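You operate a simulated robot arm through the tools that you are given. There is no shell and no other tool. Be economical: measure what you need, move in short steps, check, and stop when the job is done.

You run a simulated robot arm. Do the job below in one go: nothing can be reset, and whatever is moved stays where it is left.

JOB
Tighten the bracket's clamp bolt to 40 N m, then its lock nut to 20 N m.
Fine: set the dial for each, dock the nut runner; leave the shims. Set down upright: bench nut runner.
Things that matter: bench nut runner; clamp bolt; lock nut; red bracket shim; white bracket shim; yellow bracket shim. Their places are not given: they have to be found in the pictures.

It is judged by the outcome, as a careful person would: the job done as asked, and still so three seconds after it is handed in. It fails if anything else is knocked over, pushed out of place, dropped, spilled or broken.

ROBOT AND FRAMES
A 7-joint arm with a two-finger parallel gripper, fixed in place. Base frame: the origin is at the foot of the arm, x ahead of it, y to its left, z up; the work surface is at about z = 0.85. Readings come in m, degrees, newtons and seconds.
With the tool pointing down near the work surface it reaches from about 0.24 to 0.68 m from the base axis. Its first joint turns from -66.0 to 66.0 degrees. Payload 2.4 kg.
Tool frame: the origin (TCP) lies between the finger pads and is the grasp point; the fingertips stand 0.03 m ahead of it; z points along the fingers, y is the line along which they close. Largest opening 0.094 m; finger width 0.028, thickness 0.01; the body of the gripper, 0.05 by 0.096 m, starts 0.055 m behind the TCP.
Orientation is that of the tool frame in the base frame, as a unit quaternion [x, y, z, w]. With the fingers straight down and closing along the base's y, the tool's x points along the base's -x, its y along +y and its z along -z.

CONTROLS
- The arm moves only by the tool servo_tool. Its argument "motion" is text: rows parted by semicolons, each of 7 numbers parted by spaces: the turn, a rotation vector about the base's x, y, z in degrees, then the shift along the base's x, y, z in m, then the opening in per cent of the stroke, from 0 (shut) to 100 (fully open). In form: rx ry rz tx ty tz hand; .... A call has 1 to 8 rows; each row shifts and turns the commanded pose from where the row before left it. Each row takes 0.2 s and may step no farther than 0.05 m and 8.6 degrees from the row before; otherwise, or with a gripper value out of range, the whole call is refused. A pose out of reach is approached as far as the arm can. The call stops where the force on the tool passes 40 N (or 10 N more than at its start, if that is more) or the arm is blocked; 0.2 s more then pass. The fingers move at their own pace (about 0.153 m/s each) and stop on an object; they squeeze with about 25 N. The grip force told is the motor's: it shows also when the fingers shut on nothing. Time passes only in rows, and 0.2 s behind the last, so rows that do not move let the fingers close. It gives the time, the measured TCP pose, the force on the tool (base axes), the opening and the grip force at its end, in the units of the frame above (readings bear some noise), with the torque about the TCP (base axes, N m) and any sound that the robot's microphone picked up.
- Cameras (640 x 400 px; columns grow to the right, rows downward): "scene" is fixed at [0.0604, 0.4892, 1.463]; the picture's right is [-0.56, -0.83, 0.00], its down [-0.39, 0.26, -0.89] and it looks along [0.73, -0.50, -0.46] (base axes); focal length 320 px, centre (320, 200). "wrist" rides on the gripper at [0.076, 0.014, -0.103] in the tool frame; the picture's right is [-0.18, 0.98, 0.00], its down [-0.75, -0.14, -0.64] and it looks along [-0.63, -0.12, 0.77] (tool axes); focal length 243 px, centre (320, 200).
- capture(camera): a new picture of that camera. It takes no simulated time.
- pixel_to_xyz(camera, pixels): for up to 12 pixels [column, row] of the newest picture of that camera ("zoom" is the newest enlarged one), the place [x, y, z] in the base frame of the surface seen there, good to about 0.002 m, but the place of the scene camera against the robot may be out by one fixed shift of up to 0.012 m in any direction. It takes no simulated time.
- zoom(camera, box): a new picture of the part [left, top, right, bottom] of that camera's present view, enlarged. It takes no simulated time.
- hand_in(): hands the job in; it is judged then, once.

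Work in short steps. Measure before you move; look again where a grasp or a placing could have gone wrong, and mend it. You have 80 turns and 38 pictures in all, those below and enlarged ones among them. Open the gripper and draw the arm clear of the work before you hand the job in, unless the task says otherwise; then end with one line.

The tools are called after "Emit:" by a JSON object that holds its "name" and its "arguments". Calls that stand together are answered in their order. servo_tool: Moves the arm, as the interface text tells. Its arguments: {"type":"object","properties":{"motion":{"type":"string"}},"required":["motion"]} The other tools are called the same way: capture (camera) takes a picture; pixel_to_xyz (camera, pixels) gives the place of the surface under pixels of a picture; zoom (camera, box) takes an enlarged picture of a part of a camera's view; hand_in () hands the job in.

At the start:

```text
time: 0.0
ee_pos: [0.4109, 0.2302, 1.2687]
ee_rot: [0.001, 1.0, 0.0, 0.0]
ft_force: [0.6, 0.3, 0.7]
moment: [-0.01, 0.02, -0.01]
gripper_width: 0.0938
grip_force: 0.0
```

scene: 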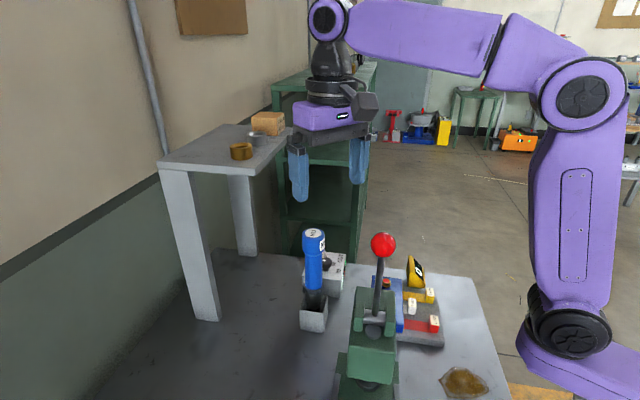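
wrist: 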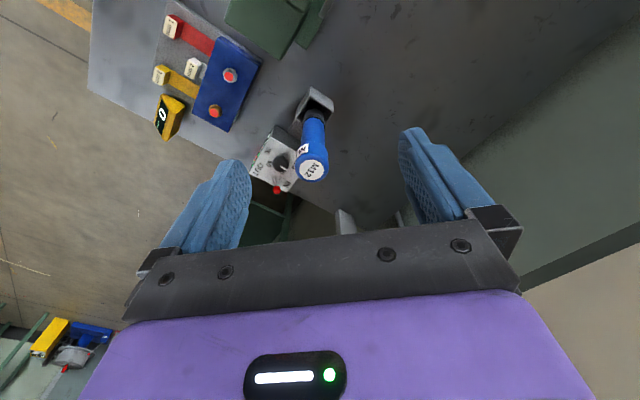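

The scene shows a blue nut runner near (313,260), a dial box at (330,270) and a bracket at (410,310). I zoom on these from both cameras.

Emit:
{"name": "zoom", "arguments": {"camera": "scene", "box": [280, 220, 480, 345]}}

Emit:
{"name": "zoom", "arguments": {"camera": "wrist", "box": [140, 0, 380, 210]}}

```text
3.20 times, centred on (380, 282) of scene
```

zoom: 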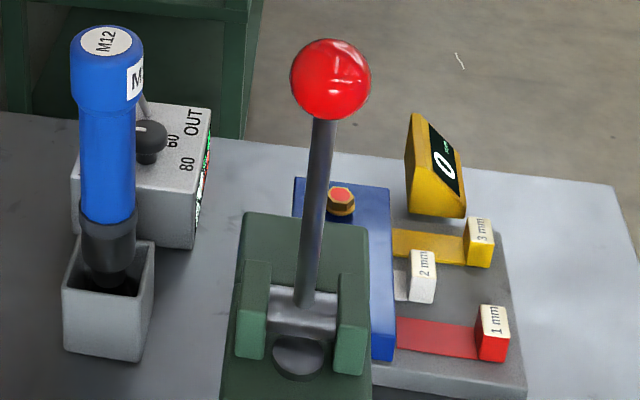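

```text
1.90 times, centred on (260, 105) of wrist
```

zoom: 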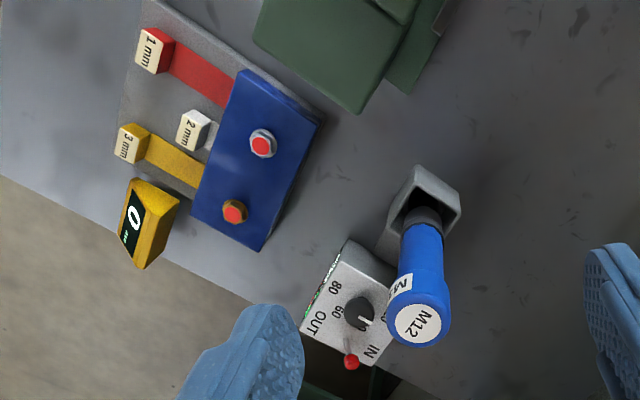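

The two fasteners appear in the wrist view as silver (239,74) and brass (228,110). I measure the key points from this view.

Emit:
{"name": "pixel_to_xyz", "arguments": {"camera": "wrist", "pixels": [[230, 74], [215, 111], [312, 168], [313, 120], [318, 95], [279, 161], [277, 189], [168, 118], [260, 170], [272, 25], [230, 95], [340, 60]]}}

Emit:
{"name": "pixel_to_xyz", "arguments": {"camera": "scene", "pixels": [[313, 233], [386, 282], [383, 244], [327, 262], [313, 317], [400, 320], [416, 270]]}}

```text
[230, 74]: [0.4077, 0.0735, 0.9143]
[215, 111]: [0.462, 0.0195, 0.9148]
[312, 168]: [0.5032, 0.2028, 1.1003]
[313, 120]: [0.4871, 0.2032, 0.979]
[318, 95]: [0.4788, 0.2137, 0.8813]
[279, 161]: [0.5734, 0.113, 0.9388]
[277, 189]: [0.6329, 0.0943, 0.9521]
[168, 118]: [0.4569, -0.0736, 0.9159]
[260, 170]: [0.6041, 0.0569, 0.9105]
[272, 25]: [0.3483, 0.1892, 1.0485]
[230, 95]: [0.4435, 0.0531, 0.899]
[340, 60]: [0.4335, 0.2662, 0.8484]
```

```text
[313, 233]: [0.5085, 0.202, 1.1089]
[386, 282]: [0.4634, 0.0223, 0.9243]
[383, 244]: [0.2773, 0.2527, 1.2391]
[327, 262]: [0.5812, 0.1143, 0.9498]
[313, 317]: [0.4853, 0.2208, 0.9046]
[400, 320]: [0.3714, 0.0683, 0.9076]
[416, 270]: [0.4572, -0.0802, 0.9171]
```

Zoomed pictures look sharp, so I zoom tighter on the dial box and the bracket before moving.

Emit:
{"name": "zoom", "arguments": {"camera": "wrist", "box": [245, 125, 309, 200]}}

Emit:
{"name": "zoom", "arguments": {"camera": "wrist", "box": [180, 40, 270, 140]}}

```text
5.33 times, centred on (277, 162) of wrist
```

zoom: 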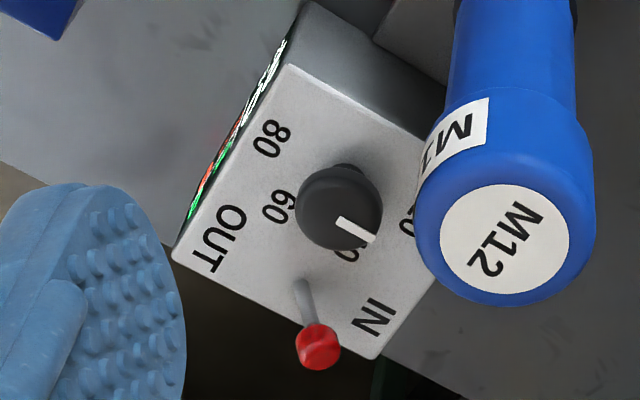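

```text
4.00 times, centred on (225, 90) of wrist
```

zoom: 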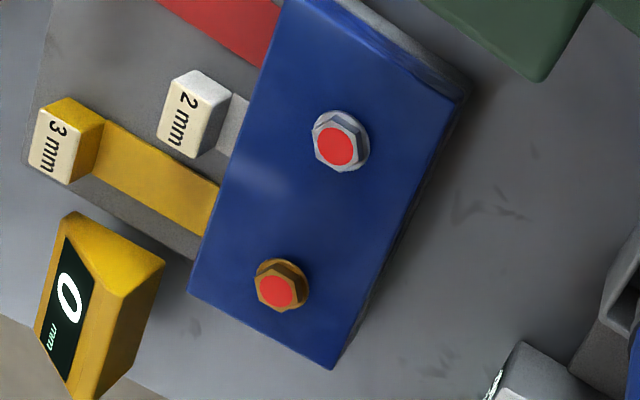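

The gauge at (165,118) reads mm, and the dial pointer appears to be near 40. The control box has a panel with coloured markings on its side; I move the camera round to the -y side to read it and see the dial.

Emit:
{"name": "servo_tool", "arguments": {"motion": "0 0 7.5 0.012 -0.035 -0.015 100;0 0 7.5 0.012 -0.035 -0.015 100;0 0 7.5 0.012 -0.035 -0.015 100;0 0 7.5 0.012 -0.035 -0.03 100;0 0 7.5 0.012 -0.035 -0.03 100;0 0 7.5 0.012 -0.025 -0.035 100;0 0 7.5 0.012 -0.02 -0.04 100;0 0 7.5 0.01 -0.007 -0.04 100"}}

Emit:
{"name": "capture", "arguments": {"camera": "wrist"}}

```text
time: 1.8
ee_pos: [0.5063, 0.0042, 1.0506]
ee_rot: [-0.501, 0.865, 0.0, 0.001]
ft_force: [0.4, 0.0, -0.5]
moment: [-0.02, 0.01, 0.01]
gripper_width: 0.0939
grip_force: 0.0
```

```text
31 pictures are left
```

wrist: 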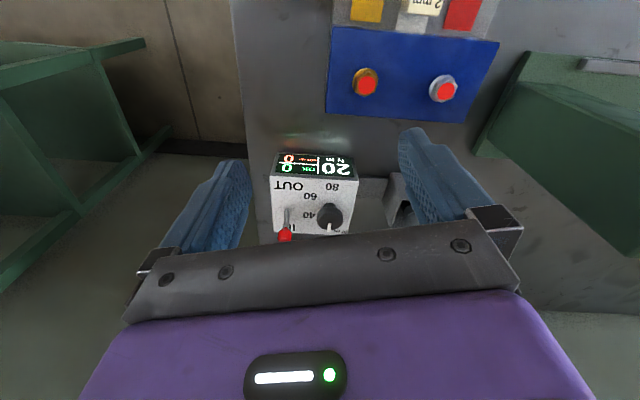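

The panel at (315,163) is a display; I zoom on it, and on the two fasteners at (365,83),(443,88).

Emit:
{"name": "zoom", "arguments": {"camera": "wrist", "box": [260, 140, 370, 245]}}

Emit:
{"name": "zoom", "arguments": {"camera": "wrist", "box": [320, 0, 510, 125]}}

Emit:
{"name": "pixel_to_xyz", "arguments": {"camera": "wrist", "pixels": [[366, 84], [442, 89], [330, 212], [287, 234], [286, 212], [272, 180], [356, 182], [350, 232], [405, 215], [276, 232], [330, 228], [310, 200]]}}

```text
3.81 times, centred on (315, 192) of wrist
```

zoom: 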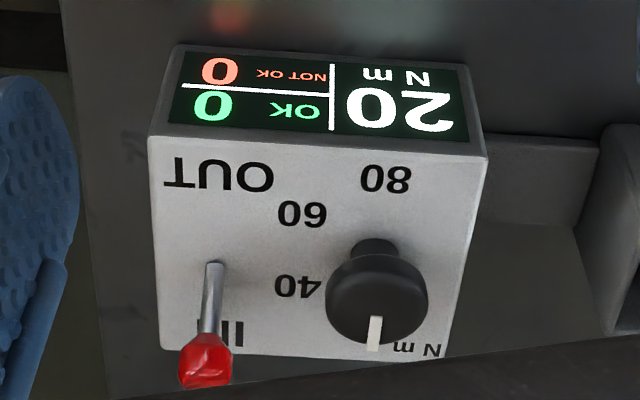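

```text
3.20 times, centred on (415, 62) of wrist
```

zoom: 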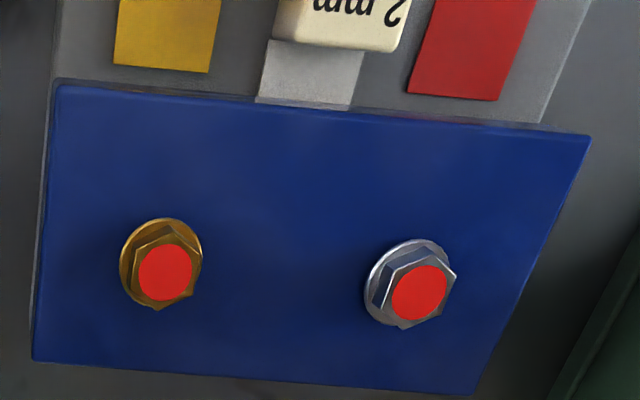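

```text
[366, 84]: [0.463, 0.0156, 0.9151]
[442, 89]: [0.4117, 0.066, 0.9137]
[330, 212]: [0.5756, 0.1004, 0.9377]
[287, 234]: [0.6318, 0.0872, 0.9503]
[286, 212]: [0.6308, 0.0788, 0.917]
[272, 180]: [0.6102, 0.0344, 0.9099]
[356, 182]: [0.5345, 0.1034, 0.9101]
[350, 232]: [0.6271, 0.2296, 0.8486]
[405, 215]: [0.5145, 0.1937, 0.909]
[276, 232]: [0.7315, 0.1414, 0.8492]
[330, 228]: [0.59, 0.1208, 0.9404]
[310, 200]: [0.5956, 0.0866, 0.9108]
```

The display reads 20 N m with OK 0 / NOT OK 0, and the lever is at IN. I need to tell clamp bolt from lock nut, so I zoom tightly on each.

Emit:
{"name": "zoom", "arguments": {"camera": "wrist", "box": [345, 62, 465, 110]}}

Emit:
{"name": "zoom", "arguments": {"camera": "scene", "box": [370, 250, 450, 345]}}

```text
5.33 times, centred on (405, 86) of wrist
```

zoom: 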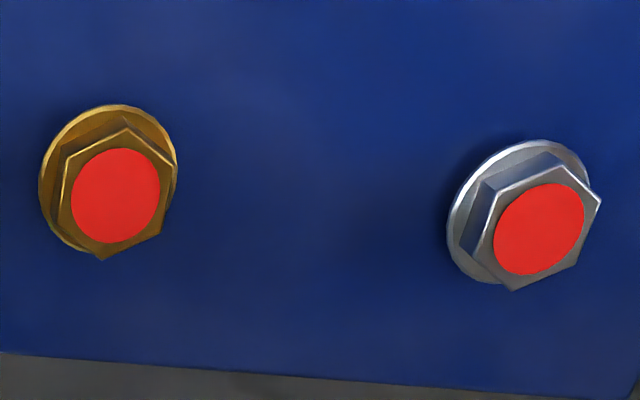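

```text
4.21 times, centred on (410, 298) of scene
```

zoom: 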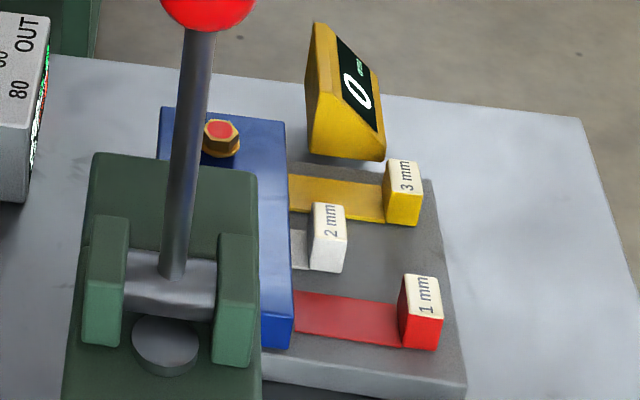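

The silver hex bolt is the clamp bolt and the brass nut is the lock nut. Next comes the dial, so I measure the knob's top rim around its centre (330,218).

Emit:
{"name": "pixel_to_xyz", "arguments": {"camera": "wrist", "pixels": [[330, 219], [320, 217], [340, 217], [330, 208], [325, 222], [336, 222], [330, 224], [319, 208], [341, 207], [328, 213]]}}

Emit:
{"name": "zoom", "arguments": {"camera": "wrist", "box": [305, 195, 355, 240]}}

```text
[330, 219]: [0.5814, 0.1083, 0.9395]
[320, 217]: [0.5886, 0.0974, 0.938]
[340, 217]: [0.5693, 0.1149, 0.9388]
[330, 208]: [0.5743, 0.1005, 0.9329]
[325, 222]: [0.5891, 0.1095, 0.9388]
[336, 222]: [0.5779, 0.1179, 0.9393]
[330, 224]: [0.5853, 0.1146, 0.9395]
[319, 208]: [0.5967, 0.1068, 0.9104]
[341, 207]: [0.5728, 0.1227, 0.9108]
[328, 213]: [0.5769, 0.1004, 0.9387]
```

```text
8.89 times, centred on (330, 218) of wrist
```

zoom: 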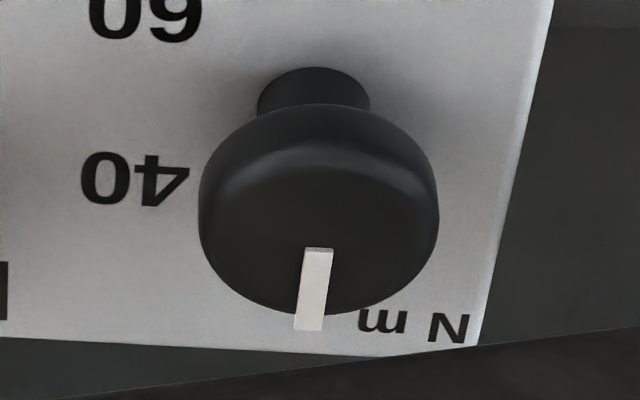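

The knob cap spans about 0.033 m, centred near (0.581,0.109), with its top at z 0.939. I move above it with the gripper partly open.

Emit:
{"name": "servo_tool", "arguments": {"motion": "0 0 0 0.025 0.035 0 65;0 0 0 0.025 0.035 0 65;0 0 0 0.025 0.035 0 65;0 0 0 0 0 -0.03 65;0 0 0 0 0 -0.03 65;0 0 0 0 0 0 65"}}

Emit:
{"name": "capture", "arguments": {"camera": "wrist"}}

```text
time: 3.2
ee_pos: [0.5804, 0.1078, 0.9898]
ee_rot: [-0.5, 0.866, 0.0, -0.001]
ft_force: [0.4, -0.6, 1.1]
moment: [0.02, -0.01, -0.03]
gripper_width: 0.0609
grip_force: 0.1
```

```text
25 pictures are left
```

wrist: 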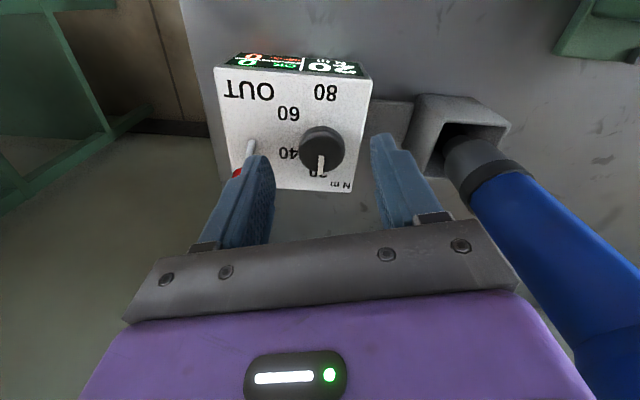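

The knob sits at (321,147) with the lever knob close to the left finger. I measure both before descending.

Emit:
{"name": "pixel_to_xyz", "arguments": {"camera": "wrist", "pixels": [[321, 150], [303, 148], [340, 150], [321, 138], [321, 165], [236, 174], [249, 150], [321, 157], [324, 92], [288, 113], [288, 153]]}}

Emit:
{"name": "zoom", "arguments": {"camera": "wrist", "box": [215, 90, 375, 200]}}

```text
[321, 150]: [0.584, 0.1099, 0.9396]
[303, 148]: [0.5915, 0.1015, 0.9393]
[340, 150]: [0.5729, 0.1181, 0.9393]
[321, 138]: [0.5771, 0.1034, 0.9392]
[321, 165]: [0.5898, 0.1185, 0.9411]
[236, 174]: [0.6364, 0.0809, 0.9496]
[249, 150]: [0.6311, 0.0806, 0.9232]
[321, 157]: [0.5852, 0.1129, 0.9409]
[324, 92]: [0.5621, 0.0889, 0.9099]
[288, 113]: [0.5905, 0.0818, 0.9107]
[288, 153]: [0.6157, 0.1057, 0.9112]
```

```text
3.64 times, centred on (295, 145) of wrist
```

zoom: 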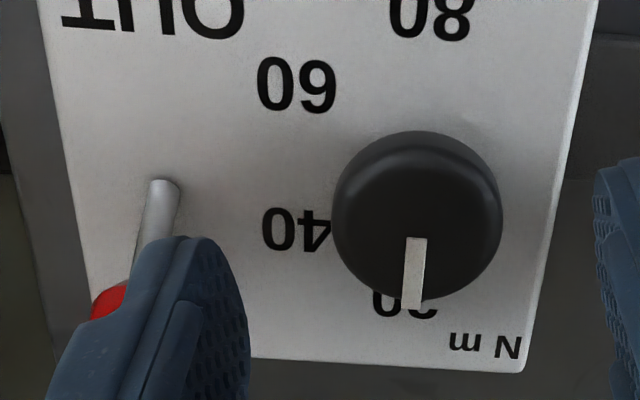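

The knob centre is (0.583,0.110) and the lever is about 0.06 m away, clear of the finger. I descend to z 0.948 and close on the knob.

Emit:
{"name": "servo_tool", "arguments": {"motion": "0 0 0 0.0026 0.002 0 55;0 0 0 0 0 -0.02 55;0 0 0 0 0 -0.021 55;0 0 0 0 0 0 0;0 0 0 0 0 0 0;0 0 0 0 0 0 0"}}

```text
time: 4.6
ee_pos: [0.5811, 0.1098, 0.9482]
ee_rot: [-0.5, 0.866, -0.001, 0.001]
ft_force: [-2.3, -1.3, 4.9]
moment: [-0.33, 0.19, -0.03]
gripper_width: 0.0335
grip_force: 45.4
```

The knob is gripped (width 0.0335). I turn it clockwise 60° and then look.

Emit:
{"name": "servo_tool", "arguments": {"motion": "0 0 -7.5 0 0 0 0;0 0 -7.5 0 0 0 0;0 0 -7.5 0 0 0 0;0 0 -7.5 0 0 0 0;0 0 -7.5 0 0 0 0;0 0 -7.5 0 0 0 0;0 0 -7.5 0 0 0 0;0 0 -7.5 0 0 0 0"}}

Emit:
{"name": "capture", "arguments": {"camera": "wrist"}}

```text
time: 6.4
ee_pos: [0.5796, 0.1144, 0.948]
ee_rot: [-0.001, 1.0, 0.0, -0.003]
ft_force: [-25.8, 18.1, 2.7]
moment: [0.4, 0.62, 0.08]
gripper_width: 0.0333
grip_force: 45.0
```

```text
23 pictures are left
```

wrist: 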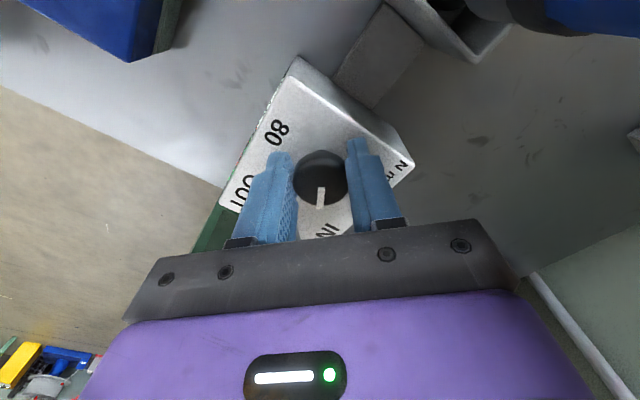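

The pointer now aims at the 40 position. I release, rise, and yaw back to read the display.

Emit:
{"name": "servo_tool", "arguments": {"motion": "0 0 0 -0.0034 0.0044 0 0;0 0 0 0 0 0 50;0 0 0 0 0 0.04 50;0 0 0 0 0 0.05 50;0 0 8 -0.01 -0.035 0.01 50;0 0 8 -0.01 -0.035 0 50;0 0 8 -0.01 -0.03 0 50;0 0 8 -0.01 -0.02 0 50"}}

Emit:
{"name": "zoom", "arguments": {"camera": "wrist", "box": [200, 80, 440, 230]}}

```text
time: 8.2
ee_pos: [0.5388, -0.005, 1.0478]
ee_rot: [-0.276, 0.961, 0.0, 0.0]
ft_force: [0.0, 0.7, -0.2]
moment: [0.02, -0.01, 0.03]
gripper_width: 0.0471
grip_force: 0.0
```

```text
2.67 times, centred on (320, 155) of wrist
```

zoom: 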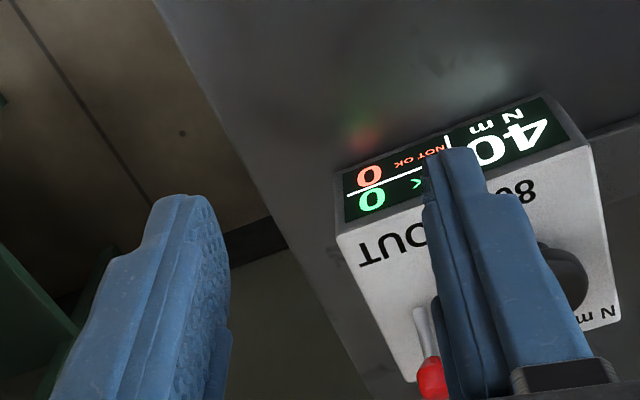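

The display shows 40 N m. Now the nut runner: I zoom on it and measure its shape from the scene camera.

Emit:
{"name": "zoom", "arguments": {"camera": "scene", "box": [270, 215, 370, 340]}}

Emit:
{"name": "pixel_to_xyz", "arguments": {"camera": "scene", "pixels": [[313, 233], [304, 236], [324, 236], [313, 245], [313, 255], [304, 270], [313, 270], [322, 270], [313, 285], [313, 292], [313, 300], [313, 308]]}}

```text
3.20 times, centred on (320, 278) of scene
```

zoom: 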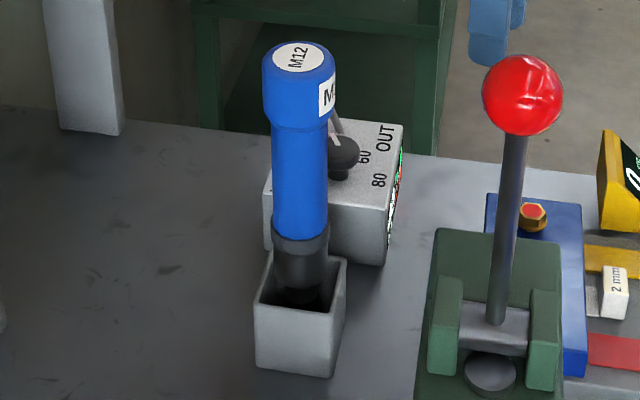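

```text
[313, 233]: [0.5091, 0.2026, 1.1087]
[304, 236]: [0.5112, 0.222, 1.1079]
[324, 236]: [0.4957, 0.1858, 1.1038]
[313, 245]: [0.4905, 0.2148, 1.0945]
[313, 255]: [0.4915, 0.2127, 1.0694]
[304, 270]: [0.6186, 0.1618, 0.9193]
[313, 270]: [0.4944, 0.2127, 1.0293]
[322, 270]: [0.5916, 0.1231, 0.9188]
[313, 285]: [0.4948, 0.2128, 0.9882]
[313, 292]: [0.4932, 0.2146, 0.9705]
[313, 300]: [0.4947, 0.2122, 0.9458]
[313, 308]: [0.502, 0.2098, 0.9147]
```

The runner stands upright in its cup, with its axis near (0.508,0.199) and its top at about z 1.10. I rise, return the yaw to 0 and go above it, fully open, to check alignment.

Emit:
{"name": "servo_tool", "arguments": {"motion": "0 0 -8 0 0 0.05 100;0 0 -8 0 0 0.05 100;0 0 -8 -0.005 0.034 0.022 100;0 0 -8 -0.006 0.035 0 100;0 0 0 -0.005 0.045 0 100;0 0 0 -0.005 0.045 0 100;0 0 0 -0.01 0.045 0 100;0 0 0 0 0 0 100"}}

Emit:
{"name": "capture", "arguments": {"camera": "wrist"}}

```text
time: 10.0
ee_pos: [0.5086, 0.2, 1.1705]
ee_rot: [0.0, 1.0, 0.0, 0.0]
ft_force: [0.4, 0.0, -0.3]
moment: [-0.02, -0.03, 0.04]
gripper_width: 0.0936
grip_force: 0.0
```

```text
20 pictures are left
```

wrist: 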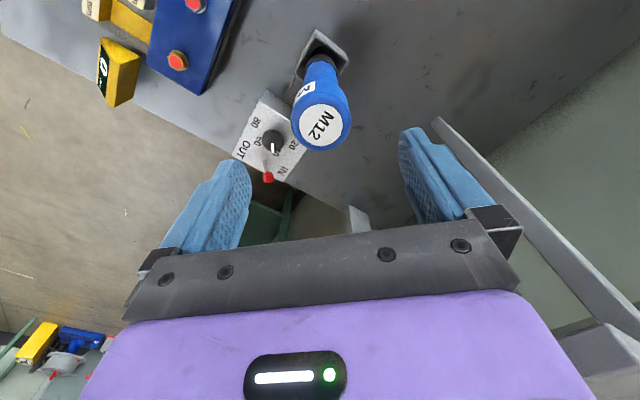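

The runner's top is at (322,127). I measure its rim and base, plus the grey frame at right (480,180), (600,350), to be sure it is clear of the hand.

Emit:
{"name": "pixel_to_xyz", "arguments": {"camera": "wrist", "pixels": [[322, 127], [299, 127], [344, 127], [322, 107], [322, 148], [322, 62], [480, 180], [600, 350], [190, 6], [177, 61], [355, 215], [450, 130]]}}

Emit:
{"name": "zoom", "arguments": {"camera": "wrist", "box": [270, 20, 380, 160]}}

```text
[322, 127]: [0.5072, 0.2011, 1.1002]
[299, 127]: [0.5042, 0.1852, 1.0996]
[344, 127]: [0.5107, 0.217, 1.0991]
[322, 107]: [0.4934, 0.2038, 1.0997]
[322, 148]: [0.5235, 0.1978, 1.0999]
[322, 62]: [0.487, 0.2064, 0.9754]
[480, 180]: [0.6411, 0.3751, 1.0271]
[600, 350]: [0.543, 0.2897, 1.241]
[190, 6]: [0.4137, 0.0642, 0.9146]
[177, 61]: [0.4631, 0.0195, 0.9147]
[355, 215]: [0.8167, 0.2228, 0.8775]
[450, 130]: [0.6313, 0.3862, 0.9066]
```

```text
2.86 times, centred on (325, 90) of wrist
```

zoom: 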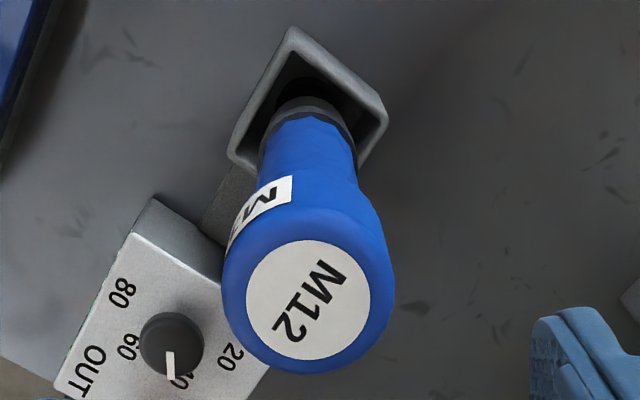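

The grey piece at (600,350) is the raised shelf, at z 1.24 and close to the hand. I measure the shelf's edges and the lever and vise in the scene view to judge clearance.

Emit:
{"name": "capture", "arguments": {"camera": "scene"}}

Emit:
{"name": "pixel_to_xyz", "arguments": {"camera": "scene", "pixels": [[160, 167], [200, 172], [250, 173], [285, 133], [205, 300], [230, 130], [240, 150], [372, 300], [352, 295], [392, 360], [340, 365], [376, 320]]}}

```text
18 pictures are left
```

scene: 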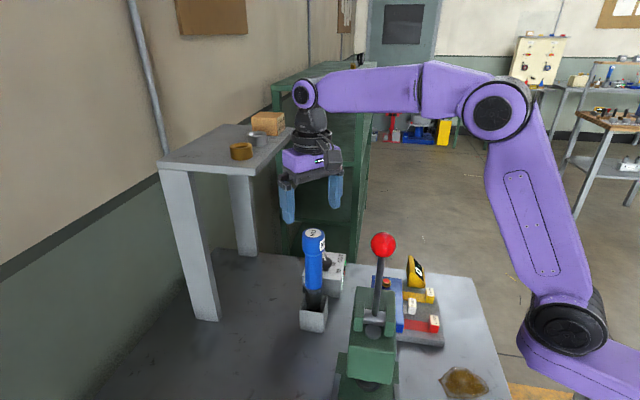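

```text
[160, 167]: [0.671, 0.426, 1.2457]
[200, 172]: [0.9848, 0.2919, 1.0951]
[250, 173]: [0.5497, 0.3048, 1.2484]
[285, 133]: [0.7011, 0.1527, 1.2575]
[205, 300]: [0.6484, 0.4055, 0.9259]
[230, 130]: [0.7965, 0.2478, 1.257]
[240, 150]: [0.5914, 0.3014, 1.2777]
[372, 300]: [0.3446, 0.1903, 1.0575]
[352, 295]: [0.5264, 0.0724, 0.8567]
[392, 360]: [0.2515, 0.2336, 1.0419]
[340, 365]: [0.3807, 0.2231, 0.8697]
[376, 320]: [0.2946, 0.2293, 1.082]
```

The shelf's near edge is about 0.09 m from the runner axis, so a purely vertical descent is clear. I descend to z 1.06 and close on the runner's head.

Emit:
{"name": "servo_tool", "arguments": {"motion": "0 0 0 -0.001 0.001 -0.02 100;0 0 0 0 0 -0.03 100;0 0 0 0 0 -0.03 100;0 0 0 0 0 -0.03 100;0 0 0 0 0 0 0;0 0 0 0 0 0 0;0 0 0 0 0 0 0"}}

Emit:
{"name": "capture", "arguments": {"camera": "wrist"}}

```text
time: 11.6
ee_pos: [0.5077, 0.1988, 1.0605]
ee_rot: [0.0, 1.0, 0.0, 0.0]
ft_force: [0.3, 0.6, 0.4]
moment: [0.13, -0.04, -0.01]
gripper_width: 0.0467
grip_force: 24.9
```

```text
17 pictures are left
```

wrist: 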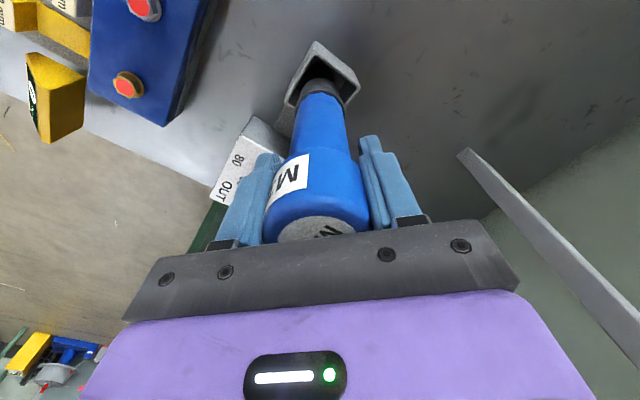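

The head is gripped (width 0.0467). I lift straight up 0.10 m and check.

Emit:
{"name": "servo_tool", "arguments": {"motion": "0 0 0 0 0 0.01 0;0 0 0 0 0 0.02 0;0 0 0 0 0 0.025 0;0 0 0 0 0 0.025 0;0 0 0 0 0 0.03 0;0 0 0 0 0 0 0"}}

Emit:
{"name": "zoom", "arguments": {"camera": "scene", "box": [260, 160, 380, 340]}}

Emit:
{"name": "capture", "arguments": {"camera": "wrist"}}

```text
time: 13.0
ee_pos: [0.5074, 0.2001, 1.172]
ee_rot: [0.0, 1.0, 0.0, 0.0]
ft_force: [-0.3, 0.4, -4.5]
moment: [-0.01, -0.01, 0.05]
gripper_width: 0.0469
grip_force: 24.8
```

```text
2.22 times, centred on (320, 250) of scene
```

zoom: 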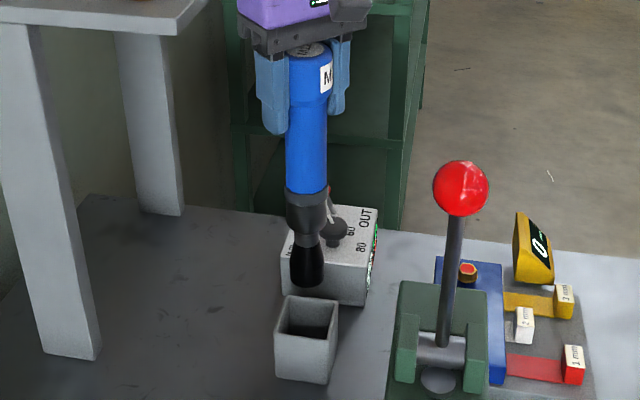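

```text
15 pictures are left
```

wrist: 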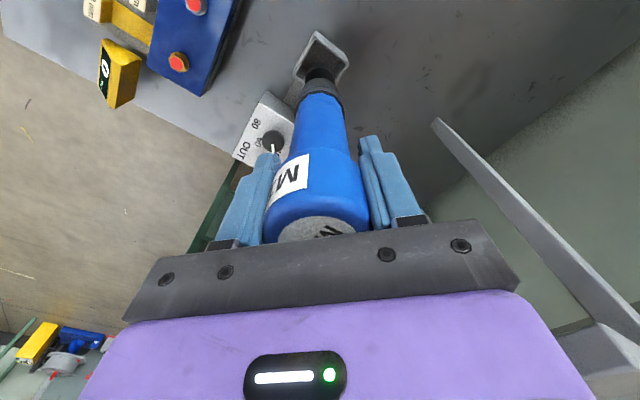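

The runner is up, weighing about 4.5 N. I measure the socket tip in the scene (about (314,286)), the brass and silver fasteners, and the lever and vise edges for the path.

Emit:
{"name": "pixel_to_xyz", "arguments": {"camera": "scene", "pixels": [[314.5, 286], [314.5, 280], [313, 272], [308, 284], [321, 284], [313, 265], [313, 255], [314, 230], [386, 271], [387, 282]]}}

Emit:
{"name": "pixel_to_xyz", "arguments": {"camera": "wrist", "pixels": [[196, 3], [178, 61], [208, 10], [240, 15], [200, 94], [148, 63]]}}

```text
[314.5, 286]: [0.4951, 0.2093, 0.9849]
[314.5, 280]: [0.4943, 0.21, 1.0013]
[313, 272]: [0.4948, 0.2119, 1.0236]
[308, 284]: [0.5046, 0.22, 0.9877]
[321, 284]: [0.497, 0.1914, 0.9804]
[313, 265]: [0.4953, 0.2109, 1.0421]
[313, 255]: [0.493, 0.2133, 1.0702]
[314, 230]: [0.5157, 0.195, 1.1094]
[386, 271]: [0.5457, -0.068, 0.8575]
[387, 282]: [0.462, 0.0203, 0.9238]
```

```text
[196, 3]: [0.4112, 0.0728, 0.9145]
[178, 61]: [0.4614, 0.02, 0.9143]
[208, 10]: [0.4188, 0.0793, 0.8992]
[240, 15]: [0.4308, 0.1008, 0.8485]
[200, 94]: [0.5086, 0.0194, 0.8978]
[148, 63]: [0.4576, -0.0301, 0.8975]
```

The socket tip is about 0.20 m below the TCP, so it is at z 0.97 now. I carry the runner along -y and then -x to above the bracket, staying at this height.

Emit:
{"name": "servo_tool", "arguments": {"motion": "0 0 0 0 -0.03 0 0;0 0 0 0 -0.04 0 0;0 0 0 -0.01 -0.04 0 0;0 0 0 -0.03 -0.02 0 0;0 0 0 -0.03 0 0 0;0 0 0 -0.027 0 0 0;0 0 0 0 0 0 0"}}

Emit:
{"name": "capture", "arguments": {"camera": "wrist"}}

```text
time: 14.6
ee_pos: [0.4107, 0.0716, 1.1711]
ee_rot: [0.0, 1.0, 0.0, 0.0]
ft_force: [-0.7, 0.2, -4.5]
moment: [0.03, -0.02, 0.0]
gripper_width: 0.0471
grip_force: 25.4
```

```text
14 pictures are left
```

wrist: 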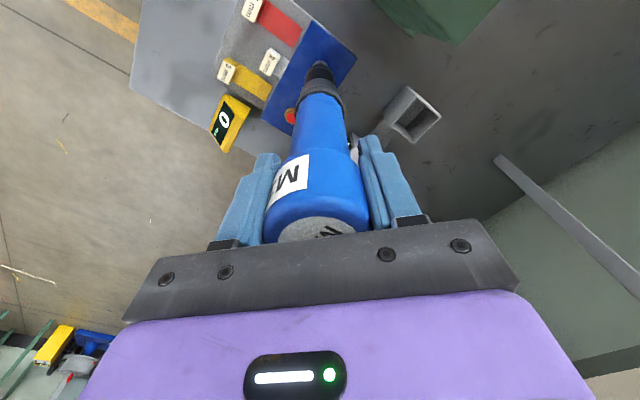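

The silver bolt is hidden behind the chuck. I shift -y by 0.05 so both fasteners show, and measure them closely.

Emit:
{"name": "servo_tool", "arguments": {"motion": "0 0 0 -0.01 -0.025 0 0;0 0 0 -0.01 -0.025 0 0;0 0 0 0 0 0 0"}}

Emit:
{"name": "zoom", "arguments": {"camera": "wrist", "box": [280, 30, 420, 160]}}

```text
time: 15.4
ee_pos: [0.3892, 0.021, 1.1706]
ee_rot: [0.0, 1.0, 0.001, 0.0]
ft_force: [-0.1, 0.7, -4.9]
moment: [0.03, -0.01, 0.0]
gripper_width: 0.0469
grip_force: 25.3
```

```text
3.08 times, centred on (350, 95) of wrist
```

zoom: 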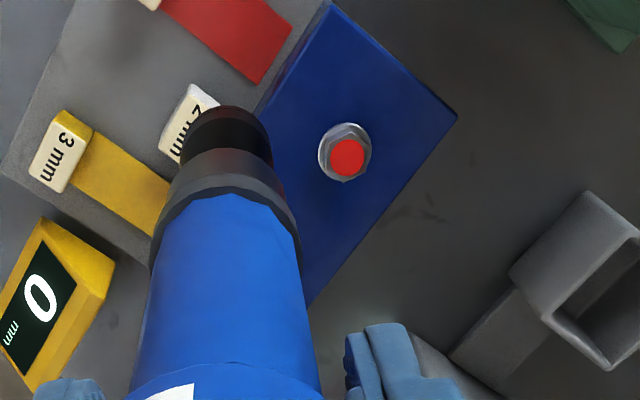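

The silver bolt's red centre is at zoom (346,158). I measure it and its rim.

Emit:
{"name": "pixel_to_xyz", "arguments": {"camera": "zoom", "pixels": [[346, 158], [333, 158], [360, 158], [346, 144], [346, 172], [337, 148], [355, 168], [355, 148], [337, 168], [340, 100], [385, 200], [235, 112]]}}

```text
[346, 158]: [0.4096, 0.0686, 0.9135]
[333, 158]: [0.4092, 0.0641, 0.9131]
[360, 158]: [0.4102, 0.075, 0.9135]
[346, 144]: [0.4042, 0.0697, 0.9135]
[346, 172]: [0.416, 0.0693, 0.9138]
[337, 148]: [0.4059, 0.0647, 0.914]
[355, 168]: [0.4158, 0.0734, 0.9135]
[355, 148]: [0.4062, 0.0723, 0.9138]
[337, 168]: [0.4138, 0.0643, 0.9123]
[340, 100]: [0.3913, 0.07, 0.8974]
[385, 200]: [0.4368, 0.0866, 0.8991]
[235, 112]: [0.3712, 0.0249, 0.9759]
```

The bolt centre is (0.410,0.069,0.9135). I align the runner over it and descend until the tip is about 0.01 m above, then read the pose.

Emit:
{"name": "servo_tool", "arguments": {"motion": "0 0 0 0.011 0.024 0 0;0 0 0 0.0102 0.024 0 0;0 0 0 0 0 -0.02 0;0 0 0 0 0 -0.02 0;0 0 0 0 0 0 0;0 0 0 0 0 0 0"}}

Emit:
{"name": "zoom", "arguments": {"camera": "wrist", "box": [240, 10, 420, 130]}}

Emit:
{"name": "zoom", "arguments": {"camera": "scene", "box": [330, 190, 450, 345]}}

```text
time: 16.8
ee_pos: [0.4103, 0.0687, 1.1308]
ee_rot: [0.0, 1.0, -0.001, 0.0]
ft_force: [0.7, 0.5, -4.6]
moment: [0.0, -0.03, -0.01]
gripper_width: 0.0469
grip_force: 25.3
```

```text
3.33 times, centred on (330, 70) of wrist
```

zoom: 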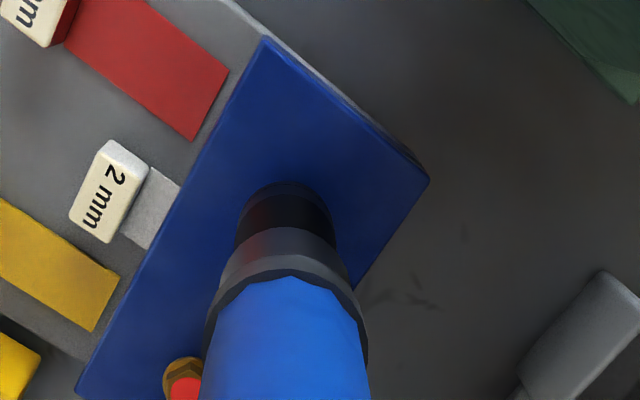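

```text
2.58 times, centred on (390, 268) of scene
```

zoom: 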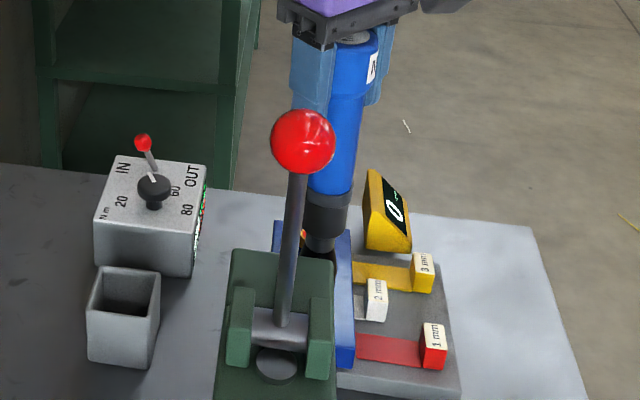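

The runner is aligned over the bolt. I descend in small steps and watch the force.

Emit:
{"name": "servo_tool", "arguments": {"motion": "0 0 0 0 0 -0.004 0;0 0 0 0 0 -0.004 0;0 0 0 0 0 -0.004 0;0 0 0 0 0 -0.004 0;0 0 0 0 0 -0.003 0;0 0 0 0 0 0 0"}}

```text
time: 18.2
ee_pos: [0.4118, 0.0695, 1.1113]
ee_rot: [0.001, 1.0, 0.0, 0.0]
ft_force: [1.1, 2.0, -3.1]
moment: [0.3, -0.25, 0.0]
gripper_width: 0.0471
grip_force: 25.5
```

There is slight side contact, so the socket is probably entering. I continue down gently.

Emit:
{"name": "servo_tool", "arguments": {"motion": "0 0 0 0 0 -0.003 0;0 0 0 0 0 -0.003 0;0 0 0 0 0 -0.003 0;0 0 0 0 0 0 0;0 0 0 0 0 0 0"}}

```text
time: 19.4
ee_pos: [0.4122, 0.0684, 1.1037]
ee_rot: [0.0, 1.0, -0.001, 0.001]
ft_force: [-0.5, 2.7, 18.6]
moment: [0.53, -0.17, -0.09]
gripper_width: 0.0457
grip_force: 25.2
```

There is an 18.6 N upward reaction at z 1.104. I press a little more and hold, listening for the runner.

Emit:
{"name": "servo_tool", "arguments": {"motion": "0 0 0 0 0 -0.002 0;0 0 0 0 0 0 0;0 0 0 0 0 0 0;0 0 0 0 0 0 0;0 0 0 0 0 0 0;0 0 0 0 0 0 0;0 0 0 0 0 0 0;0 0 0 0 0 0 0"}}

Emit:
{"name": "zoom", "arguments": {"camera": "scene", "box": [290, 190, 450, 345]}}

```text
time: 21.2
ee_pos: [0.4117, 0.0686, 1.1005]
ee_rot: [0.0, 1.0, 0.0, 0.001]
ft_force: [-1.4, 2.1, 14.8]
moment: [0.53, 0.27, -0.02]
gripper_width: 0.0455
grip_force: 24.8
```

```text
2.58 times, centred on (370, 268) of scene
```

zoom: 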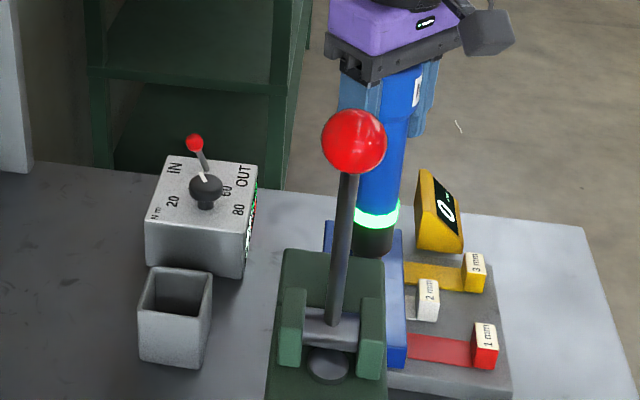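

The ring on the runner glows green. I lift off and check the bolt's indicator and the display.

Emit:
{"name": "servo_tool", "arguments": {"motion": "0 0 0 0 0 0.01 0;0 0 0 0 0 0.02 0;0 0 0 0 0 0.03 0;0 0 0 -0.012 -0.025 0.01 0;0 0 0 -0.01 -0.023 0 0;0 0 0 0 0 0 0"}}

Emit:
{"name": "capture", "arguments": {"camera": "wrist"}}

```text
time: 22.6
ee_pos: [0.3901, 0.0195, 1.1701]
ee_rot: [0.0, 1.0, 0.0, 0.0]
ft_force: [0.1, 0.1, -5.0]
moment: [0.02, -0.01, -0.03]
gripper_width: 0.0454
grip_force: 25.1
```

```text
9 pictures are left
```

wrist: 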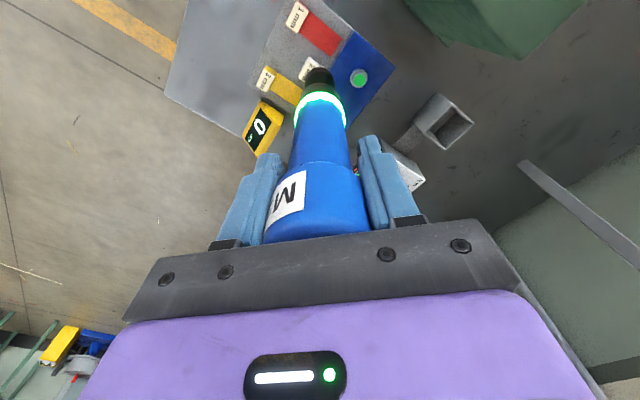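

The clamp bolt's indicator is green. I carry the runner back over the dock at (0.5077,0.199) so I can re-set the dial.

Emit:
{"name": "servo_tool", "arguments": {"motion": "0 0 0 0.04 0.02 0 0;0 0 0 0.04 0.025 0 0;0 0 0 0.0376 0.03 0 0;0 0 0 0 0.04 0 0;0 0 0 0 0.04 0 0;0 0 0 0 0.0245 0 0;0 0 0 0 0 0 0;0 0 0 0 0 0 0"}}

Emit:
{"name": "capture", "arguments": {"camera": "wrist"}}

```text
time: 24.4
ee_pos: [0.5069, 0.1994, 1.1708]
ee_rot: [0.0, 1.0, 0.0, 0.0]
ft_force: [-0.4, -0.1, -5.0]
moment: [0.01, -0.01, -0.01]
gripper_width: 0.0458
grip_force: 25.0
```

```text
8 pictures are left
```

wrist: 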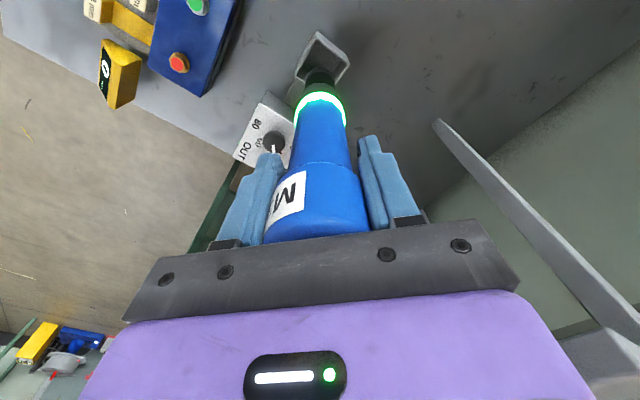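

The alignment matches the lift-out view. I lower into the cup, slowly at the end.

Emit:
{"name": "servo_tool", "arguments": {"motion": "0 0 0 0 0 -0.025 0;0 0 0 0 0 -0.025 0;0 0 0 0 0 -0.025 0;0 0 0 0 0 -0.015 0;0 0 0 0 0 -0.01 0;0 0 0 0 0 0 0"}}

```text
time: 25.8
ee_pos: [0.5079, 0.1978, 1.0695]
ee_rot: [0.0, 1.0, 0.0, 0.0]
ft_force: [-0.6, -0.6, -5.1]
moment: [0.01, 0.03, -0.01]
gripper_width: 0.0456
grip_force: 24.9
```

No contact yet. I continue in 3 mm steps.

Emit:
{"name": "servo_tool", "arguments": {"motion": "0 0 0 0 0 -0.004 0;0 0 0 0 0 -0.004 0;0 0 0 0 0 -0.003 0;0 0 0 0 0 -0.003 0;0 0 0 0 0 0 0"}}

```text
time: 27.0
ee_pos: [0.5073, 0.1996, 1.0561]
ee_rot: [0.0, 1.0, 0.0, 0.0]
ft_force: [0.1, -0.3, -5.2]
moment: [-0.05, 0.0, 0.02]
gripper_width: 0.0461
grip_force: 24.9
```

The full weight is still hanging, so I go down a few more millimetres.

Emit:
{"name": "servo_tool", "arguments": {"motion": "0 0 0 0 0 -0.003 0;0 0 0 0 0 -0.003 0;0 0 0 0 0 -0.002 0;0 0 0 0 0 0 0"}}

```text
time: 28.0
ee_pos: [0.5072, 0.1989, 1.0481]
ee_rot: [0.0, 1.0, 0.001, 0.002]
ft_force: [-0.6, -0.5, 18.6]
moment: [0.38, -0.26, -0.04]
gripper_width: 0.0456
grip_force: 24.8
```

It is seated (18.6 N up). I ease the load, open, and rise straight up.

Emit:
{"name": "servo_tool", "arguments": {"motion": "0 0 0 0 0 0.001 0;0 0 0 0 0 0 100;0 0 0 0 0 0 100;0 0 0 0 0 0.03 100;0 0 0 0 0 0.045 100;0 0 0 0 0 0.047 100;0 0 0 0 0 0 100"}}

Emit:
{"name": "zoom", "arguments": {"camera": "wrist", "box": [130, 0, 370, 190]}}

Emit:
{"name": "pixel_to_xyz", "arguments": {"camera": "zoom", "pixels": [[509, 268], [470, 268], [548, 268], [509, 235], [509, 300], [126, 132], [178, 8]]}}

```text
time: 29.6
ee_pos: [0.5077, 0.1993, 1.1731]
ee_rot: [0.001, 1.0, 0.0, 0.0]
ft_force: [-0.1, 0.5, 0.9]
moment: [0.0, 0.0, 0.02]
gripper_width: 0.0942
grip_force: 0.1
```

```text
2.11 times, centred on (250, 95) of wrist
```

zoom: 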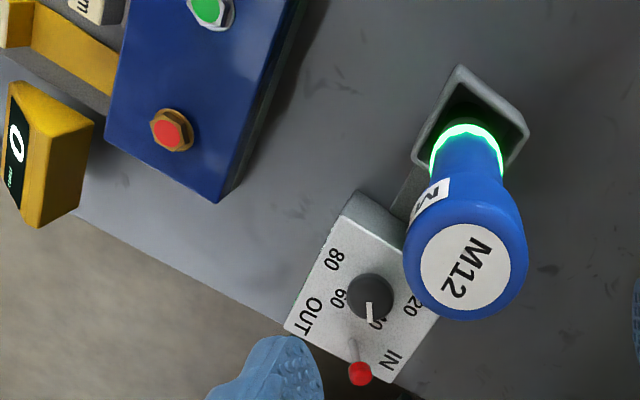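

```text
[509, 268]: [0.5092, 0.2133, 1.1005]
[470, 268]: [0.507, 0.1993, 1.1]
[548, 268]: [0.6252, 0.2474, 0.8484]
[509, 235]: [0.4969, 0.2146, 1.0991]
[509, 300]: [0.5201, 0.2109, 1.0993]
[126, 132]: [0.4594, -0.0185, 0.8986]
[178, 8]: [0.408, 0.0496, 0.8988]
```

The runner is docked upright. I measure the brass nut (167,134) and the dial knob (370,297) in this same picture.

Emit:
{"name": "pixel_to_xyz", "arguments": {"camera": "zoom", "pixels": [[167, 134], [157, 134], [177, 134], [167, 124], [167, 144], [369, 296], [350, 296], [390, 296], [369, 278], [369, 314]]}}

```text
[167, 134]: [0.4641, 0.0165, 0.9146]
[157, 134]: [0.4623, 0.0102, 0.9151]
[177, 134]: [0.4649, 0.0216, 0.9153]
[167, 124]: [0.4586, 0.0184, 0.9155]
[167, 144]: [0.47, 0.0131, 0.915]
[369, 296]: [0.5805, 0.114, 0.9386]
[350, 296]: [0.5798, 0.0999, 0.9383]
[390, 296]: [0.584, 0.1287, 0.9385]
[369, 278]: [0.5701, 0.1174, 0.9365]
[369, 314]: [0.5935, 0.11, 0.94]
```

The knob centre is about (0.581,0.1135). I move above it at yaw 0 and descend to grip it.

Emit:
{"name": "servo_tool", "arguments": {"motion": "0 0 0 0.024 -0.0285 0 100;0 0 0 0.024 -0.0285 0 60;0 0 0 0.0245 -0.0285 0 60;0 0 0 0 0 -0.05 60;0 0 0 0 0 -0.05 60;0 0 0 0 0 -0.05 60;0 0 0 0 0 -0.04 60;0 0 0 0 0 0 60"}}

Emit:
{"name": "servo_tool", "arguments": {"motion": "0 0 0 0 0 -0.02 60;0 0 0 0 0 -0.014 60;0 0 0 0 0 0 0;0 0 0 0 0 0 0;0 0 0 0 0 0 0"}}

```text
time: 31.4
ee_pos: [0.5802, 0.1114, 0.9821]
ee_rot: [0.0, 1.0, 0.0, -0.001]
ft_force: [-0.6, -0.3, 1.1]
moment: [0.0, 0.04, 0.03]
gripper_width: 0.0565
grip_force: 0.1
```

```text
time: 32.6
ee_pos: [0.5807, 0.1156, 0.9479]
ee_rot: [-0.001, 1.0, 0.001, 0.0]
ft_force: [-1.1, 7.9, -0.2]
moment: [0.24, -0.36, 0.06]
gripper_width: 0.0336
grip_force: 44.7
```

It is gripped; I shift 2 mm in y to relieve the side load, then turn 60° counter-clockwise.

Emit:
{"name": "servo_tool", "arguments": {"motion": "0 0 7.5 0 0.002 0 0;0 0 7.5 0 0 0 0;0 0 7.5 0 0 0 0;0 0 7.5 0 0 0 0;0 0 7.5 0 0 0 0;0 0 7.5 0 0 0 0;0 0 7.5 0 0 0 0;0 0 7.5 0 0 0 0"}}

Emit:
{"name": "servo_tool", "arguments": {"motion": "0 0 0 0 0 0 55;0 0 0 0 0 0 55;0 0 0 0 0 0.04 55;0 0 0 0 0 0.05 55;0 0 0 -0.02 -0.035 0.01 55;0 0 0 -0.02 -0.035 0 55;0 0 0 -0.02 -0.03 0 55;0 0 0 0 0 0 55"}}

Emit:
{"name": "zoom", "arguments": {"camera": "wrist", "box": [230, 100, 400, 240]}}

```text
time: 34.4
ee_pos: [0.5815, 0.1105, 0.9475]
ee_rot: [-0.499, 0.867, -0.002, 0.001]
ft_force: [10.2, -25.7, 8.9]
moment: [-0.64, -0.32, -0.37]
gripper_width: 0.0333
grip_force: 44.7
```

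```text
time: 36.2
ee_pos: [0.5204, 0.0152, 1.0456]
ee_rot: [-0.5, 0.866, 0.0, 0.0]
ft_force: [0.0, 0.2, -0.1]
moment: [-0.04, 0.01, 0.0]
gripper_width: 0.0517
grip_force: 0.1
```

```text
2.86 times, centred on (315, 170) of wrist
```

zoom: 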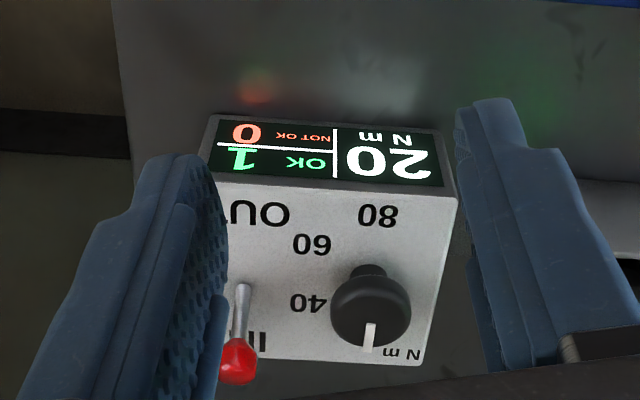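

The display reads 20 N m, with OK 1 and NOT OK 0. I return above the runner at yaw 0.

Emit:
{"name": "servo_tool", "arguments": {"motion": "0 0 -7.5 0 0 0.045 100;0 0 -7.5 0 0 0.045 100;0 0 -7.5 0 0 0.037 100;0 0 -7.5 -0.002 0.036 0 100;0 0 -7.5 -0.002 0.036 0 100;0 0 -7.5 -0.003 0.037 0 100;0 0 -7.5 -0.003 0.037 0 100;0 0 -7.5 -0.003 0.0375 0 100"}}

Emit:
{"name": "servo_tool", "arguments": {"motion": "0 0 0 0 0 0 100;0 0 0 0 0 0 100"}}

```text
time: 38.0
ee_pos: [0.5058, 0.1994, 1.1748]
ee_rot: [0.001, 1.0, -0.001, 0.0]
ft_force: [0.5, 0.1, 0.2]
moment: [-0.02, -0.02, -0.01]
gripper_width: 0.0939
grip_force: 0.0
```

```text
time: 38.6
ee_pos: [0.5067, 0.1996, 1.1755]
ee_rot: [-0.001, 1.0, 0.0, 0.0]
ft_force: [0.3, 0.1, 0.1]
moment: [-0.01, -0.01, -0.04]
gripper_width: 0.0939
grip_force: 0.1
```

I descend to z 1.06 and grip the runner again, then lift.

Emit:
{"name": "servo_tool", "arguments": {"motion": "0 0 0 0.0007 -0.0003 -0.025 100;0 0 0 0 0 -0.03 100;0 0 0 0 0 -0.03 100;0 0 0 0 0 -0.03 100;0 0 0 0 0 0 0;0 0 0 0 0 0 0;0 0 0 0 0 0 0"}}

Emit:
{"name": "servo_tool", "arguments": {"motion": "0 0 0 0 0 0.01 0;0 0 0 0 0 0.025 0;0 0 0 0 0 0.035 0;0 0 0 0 0 0.04 0;0 0 0 0 0 0 0;0 0 0 0 0 0 0"}}

```text
time: 40.2
ee_pos: [0.5094, 0.2, 1.0598]
ee_rot: [0.0, 1.0, 0.0, 0.0]
ft_force: [-0.6, -0.4, -0.1]
moment: [-0.22, 0.06, 0.0]
gripper_width: 0.0457
grip_force: 25.1
```

```text
time: 41.6
ee_pos: [0.5089, 0.2001, 1.1688]
ee_rot: [0.0, 1.0, 0.001, 0.0]
ft_force: [0.4, 0.8, -5.1]
moment: [0.03, -0.03, -0.02]
gripper_width: 0.0456
grip_force: 24.8
```

The runner is held (5 N). I carry it to above the brass lock nut at (0.464,0.016).

Emit:
{"name": "servo_tool", "arguments": {"motion": "0 0 0 -0.007 -0.035 0 0;0 0 0 -0.008 -0.038 0 0;0 0 0 -0.01 -0.038 0 0;0 0 0 -0.01 -0.038 0 0;0 0 0 -0.0085 -0.0345 0 0;0 0 0 0 0 -0.02 0;0 0 0 0 0 -0.02 0;0 0 0 0 0 0 0"}}

Emit:
{"name": "zoom", "arguments": {"camera": "scene", "box": [330, 190, 450, 345]}}

```text
time: 43.4
ee_pos: [0.465, 0.0145, 1.1303]
ee_rot: [0.0, 1.0, 0.0, 0.0]
ft_force: [-0.1, -0.3, -5.2]
moment: [-0.02, 0.01, -0.02]
gripper_width: 0.0453
grip_force: 25.4
```

```text
2.58 times, centred on (390, 268) of scene
```

zoom: 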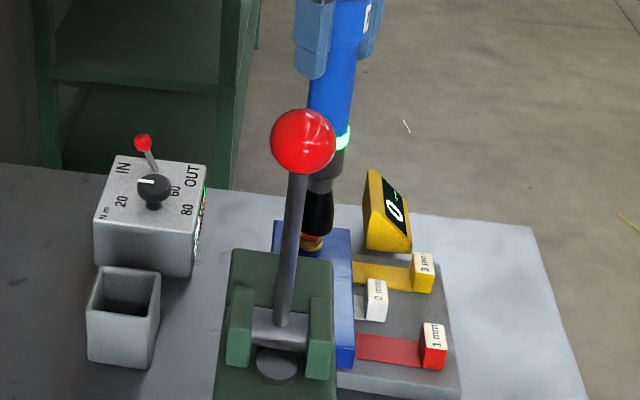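

The tip looks about 2 mm to the -y side of the nut, and the reading (0.0145) agrees. I correct +0.0015 in y and go down gently.

Emit:
{"name": "servo_tool", "arguments": {"motion": "0 0 0 -0.0005 0.0015 -0.004 0;0 0 0 0 0 -0.004 0;0 0 0 0 0 -0.004 0;0 0 0 0 0 -0.004 0;0 0 0 0 0 -0.003 0;0 0 0 0 0 0 0"}}

```text
time: 44.8
ee_pos: [0.465, 0.0171, 1.1123]
ee_rot: [0.0, 1.0, 0.0, 0.001]
ft_force: [-0.7, 0.5, 2.3]
moment: [0.18, 0.13, -0.01]
gripper_width: 0.0455
grip_force: 25.2
```

Light contact. I continue downward and hold.

Emit:
{"name": "servo_tool", "arguments": {"motion": "0 0 0 0 0 -0.003 0;0 0 0 0 0 -0.003 0;0 0 0 0 0 -0.003 0;0 0 0 0 0 0 0;0 0 0 0 0 -0.002 0;0 0 0 0 0 0 0;0 0 0 0 0 0 0;0 0 0 0 0 0 0"}}

Emit:
{"name": "servo_tool", "arguments": {"motion": "0 0 0 0 0 0 0;0 0 0 0 0 0 0;0 0 0 0 0 0 0;0 0 0 0 0 0 0"}}

```text
time: 46.6
ee_pos: [0.464, 0.0166, 1.0994]
ee_rot: [0.0, 1.0, 0.0, -0.001]
ft_force: [-0.3, 0.1, 18.0]
moment: [0.05, -0.06, -0.01]
gripper_width: 0.0448
grip_force: 25.2
```

```text
time: 47.6
ee_pos: [0.4632, 0.0167, 1.0994]
ee_rot: [0.0, 1.0, 0.001, 0.0]
ft_force: [-1.6, 0.7, 17.2]
moment: [0.03, -0.01, 0.02]
gripper_width: 0.0451
grip_force: 24.4
```

The reading matches the first tightening. I lift off and carry the runner back above the dock; from there both fasteners are visible.

Emit:
{"name": "servo_tool", "arguments": {"motion": "0 0 0 0 0 0.01 0;0 0 0 0 0 0.03 0;0 0 0 0 0 0.03 0;0 0 0 0.01 0.035 0 0;0 0 0 0.01 0.038 0 0;0 0 0 0.01 0.038 0 0;0 0 0 0.007 0.038 0 0;0 0 0 0.0065 0.0335 0 0"}}

Emit:
{"name": "servo_tool", "arguments": {"motion": "0 0 0 0 0 0 0;0 0 0 0 0 0 0"}}

Emit:
{"name": "zoom", "arguments": {"camera": "wrist", "box": [70, 0, 390, 200]}}

```text
time: 49.4
ee_pos: [0.5078, 0.1989, 1.1676]
ee_rot: [0.0, 1.0, 0.0, 0.0]
ft_force: [0.5, -0.5, -4.7]
moment: [0.01, -0.01, -0.05]
gripper_width: 0.0453
grip_force: 24.9
```

```text
time: 50.0
ee_pos: [0.5064, 0.1966, 1.1685]
ee_rot: [0.001, 1.0, 0.001, 0.0]
ft_force: [-0.4, 0.5, -6.1]
moment: [-0.01, 0.0, 0.02]
gripper_width: 0.0448
grip_force: 25.3
```

```text
2.00 times, centred on (230, 100) of wrist
```

zoom: 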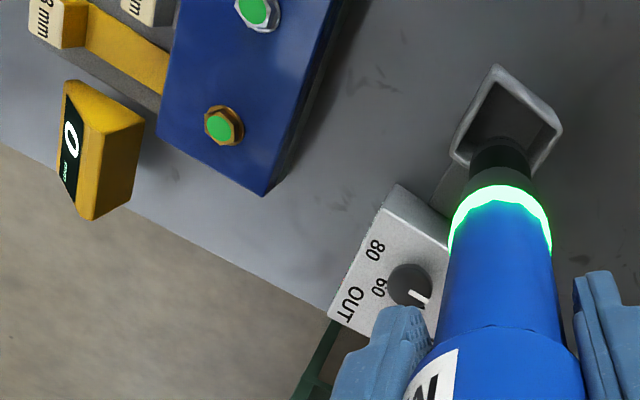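

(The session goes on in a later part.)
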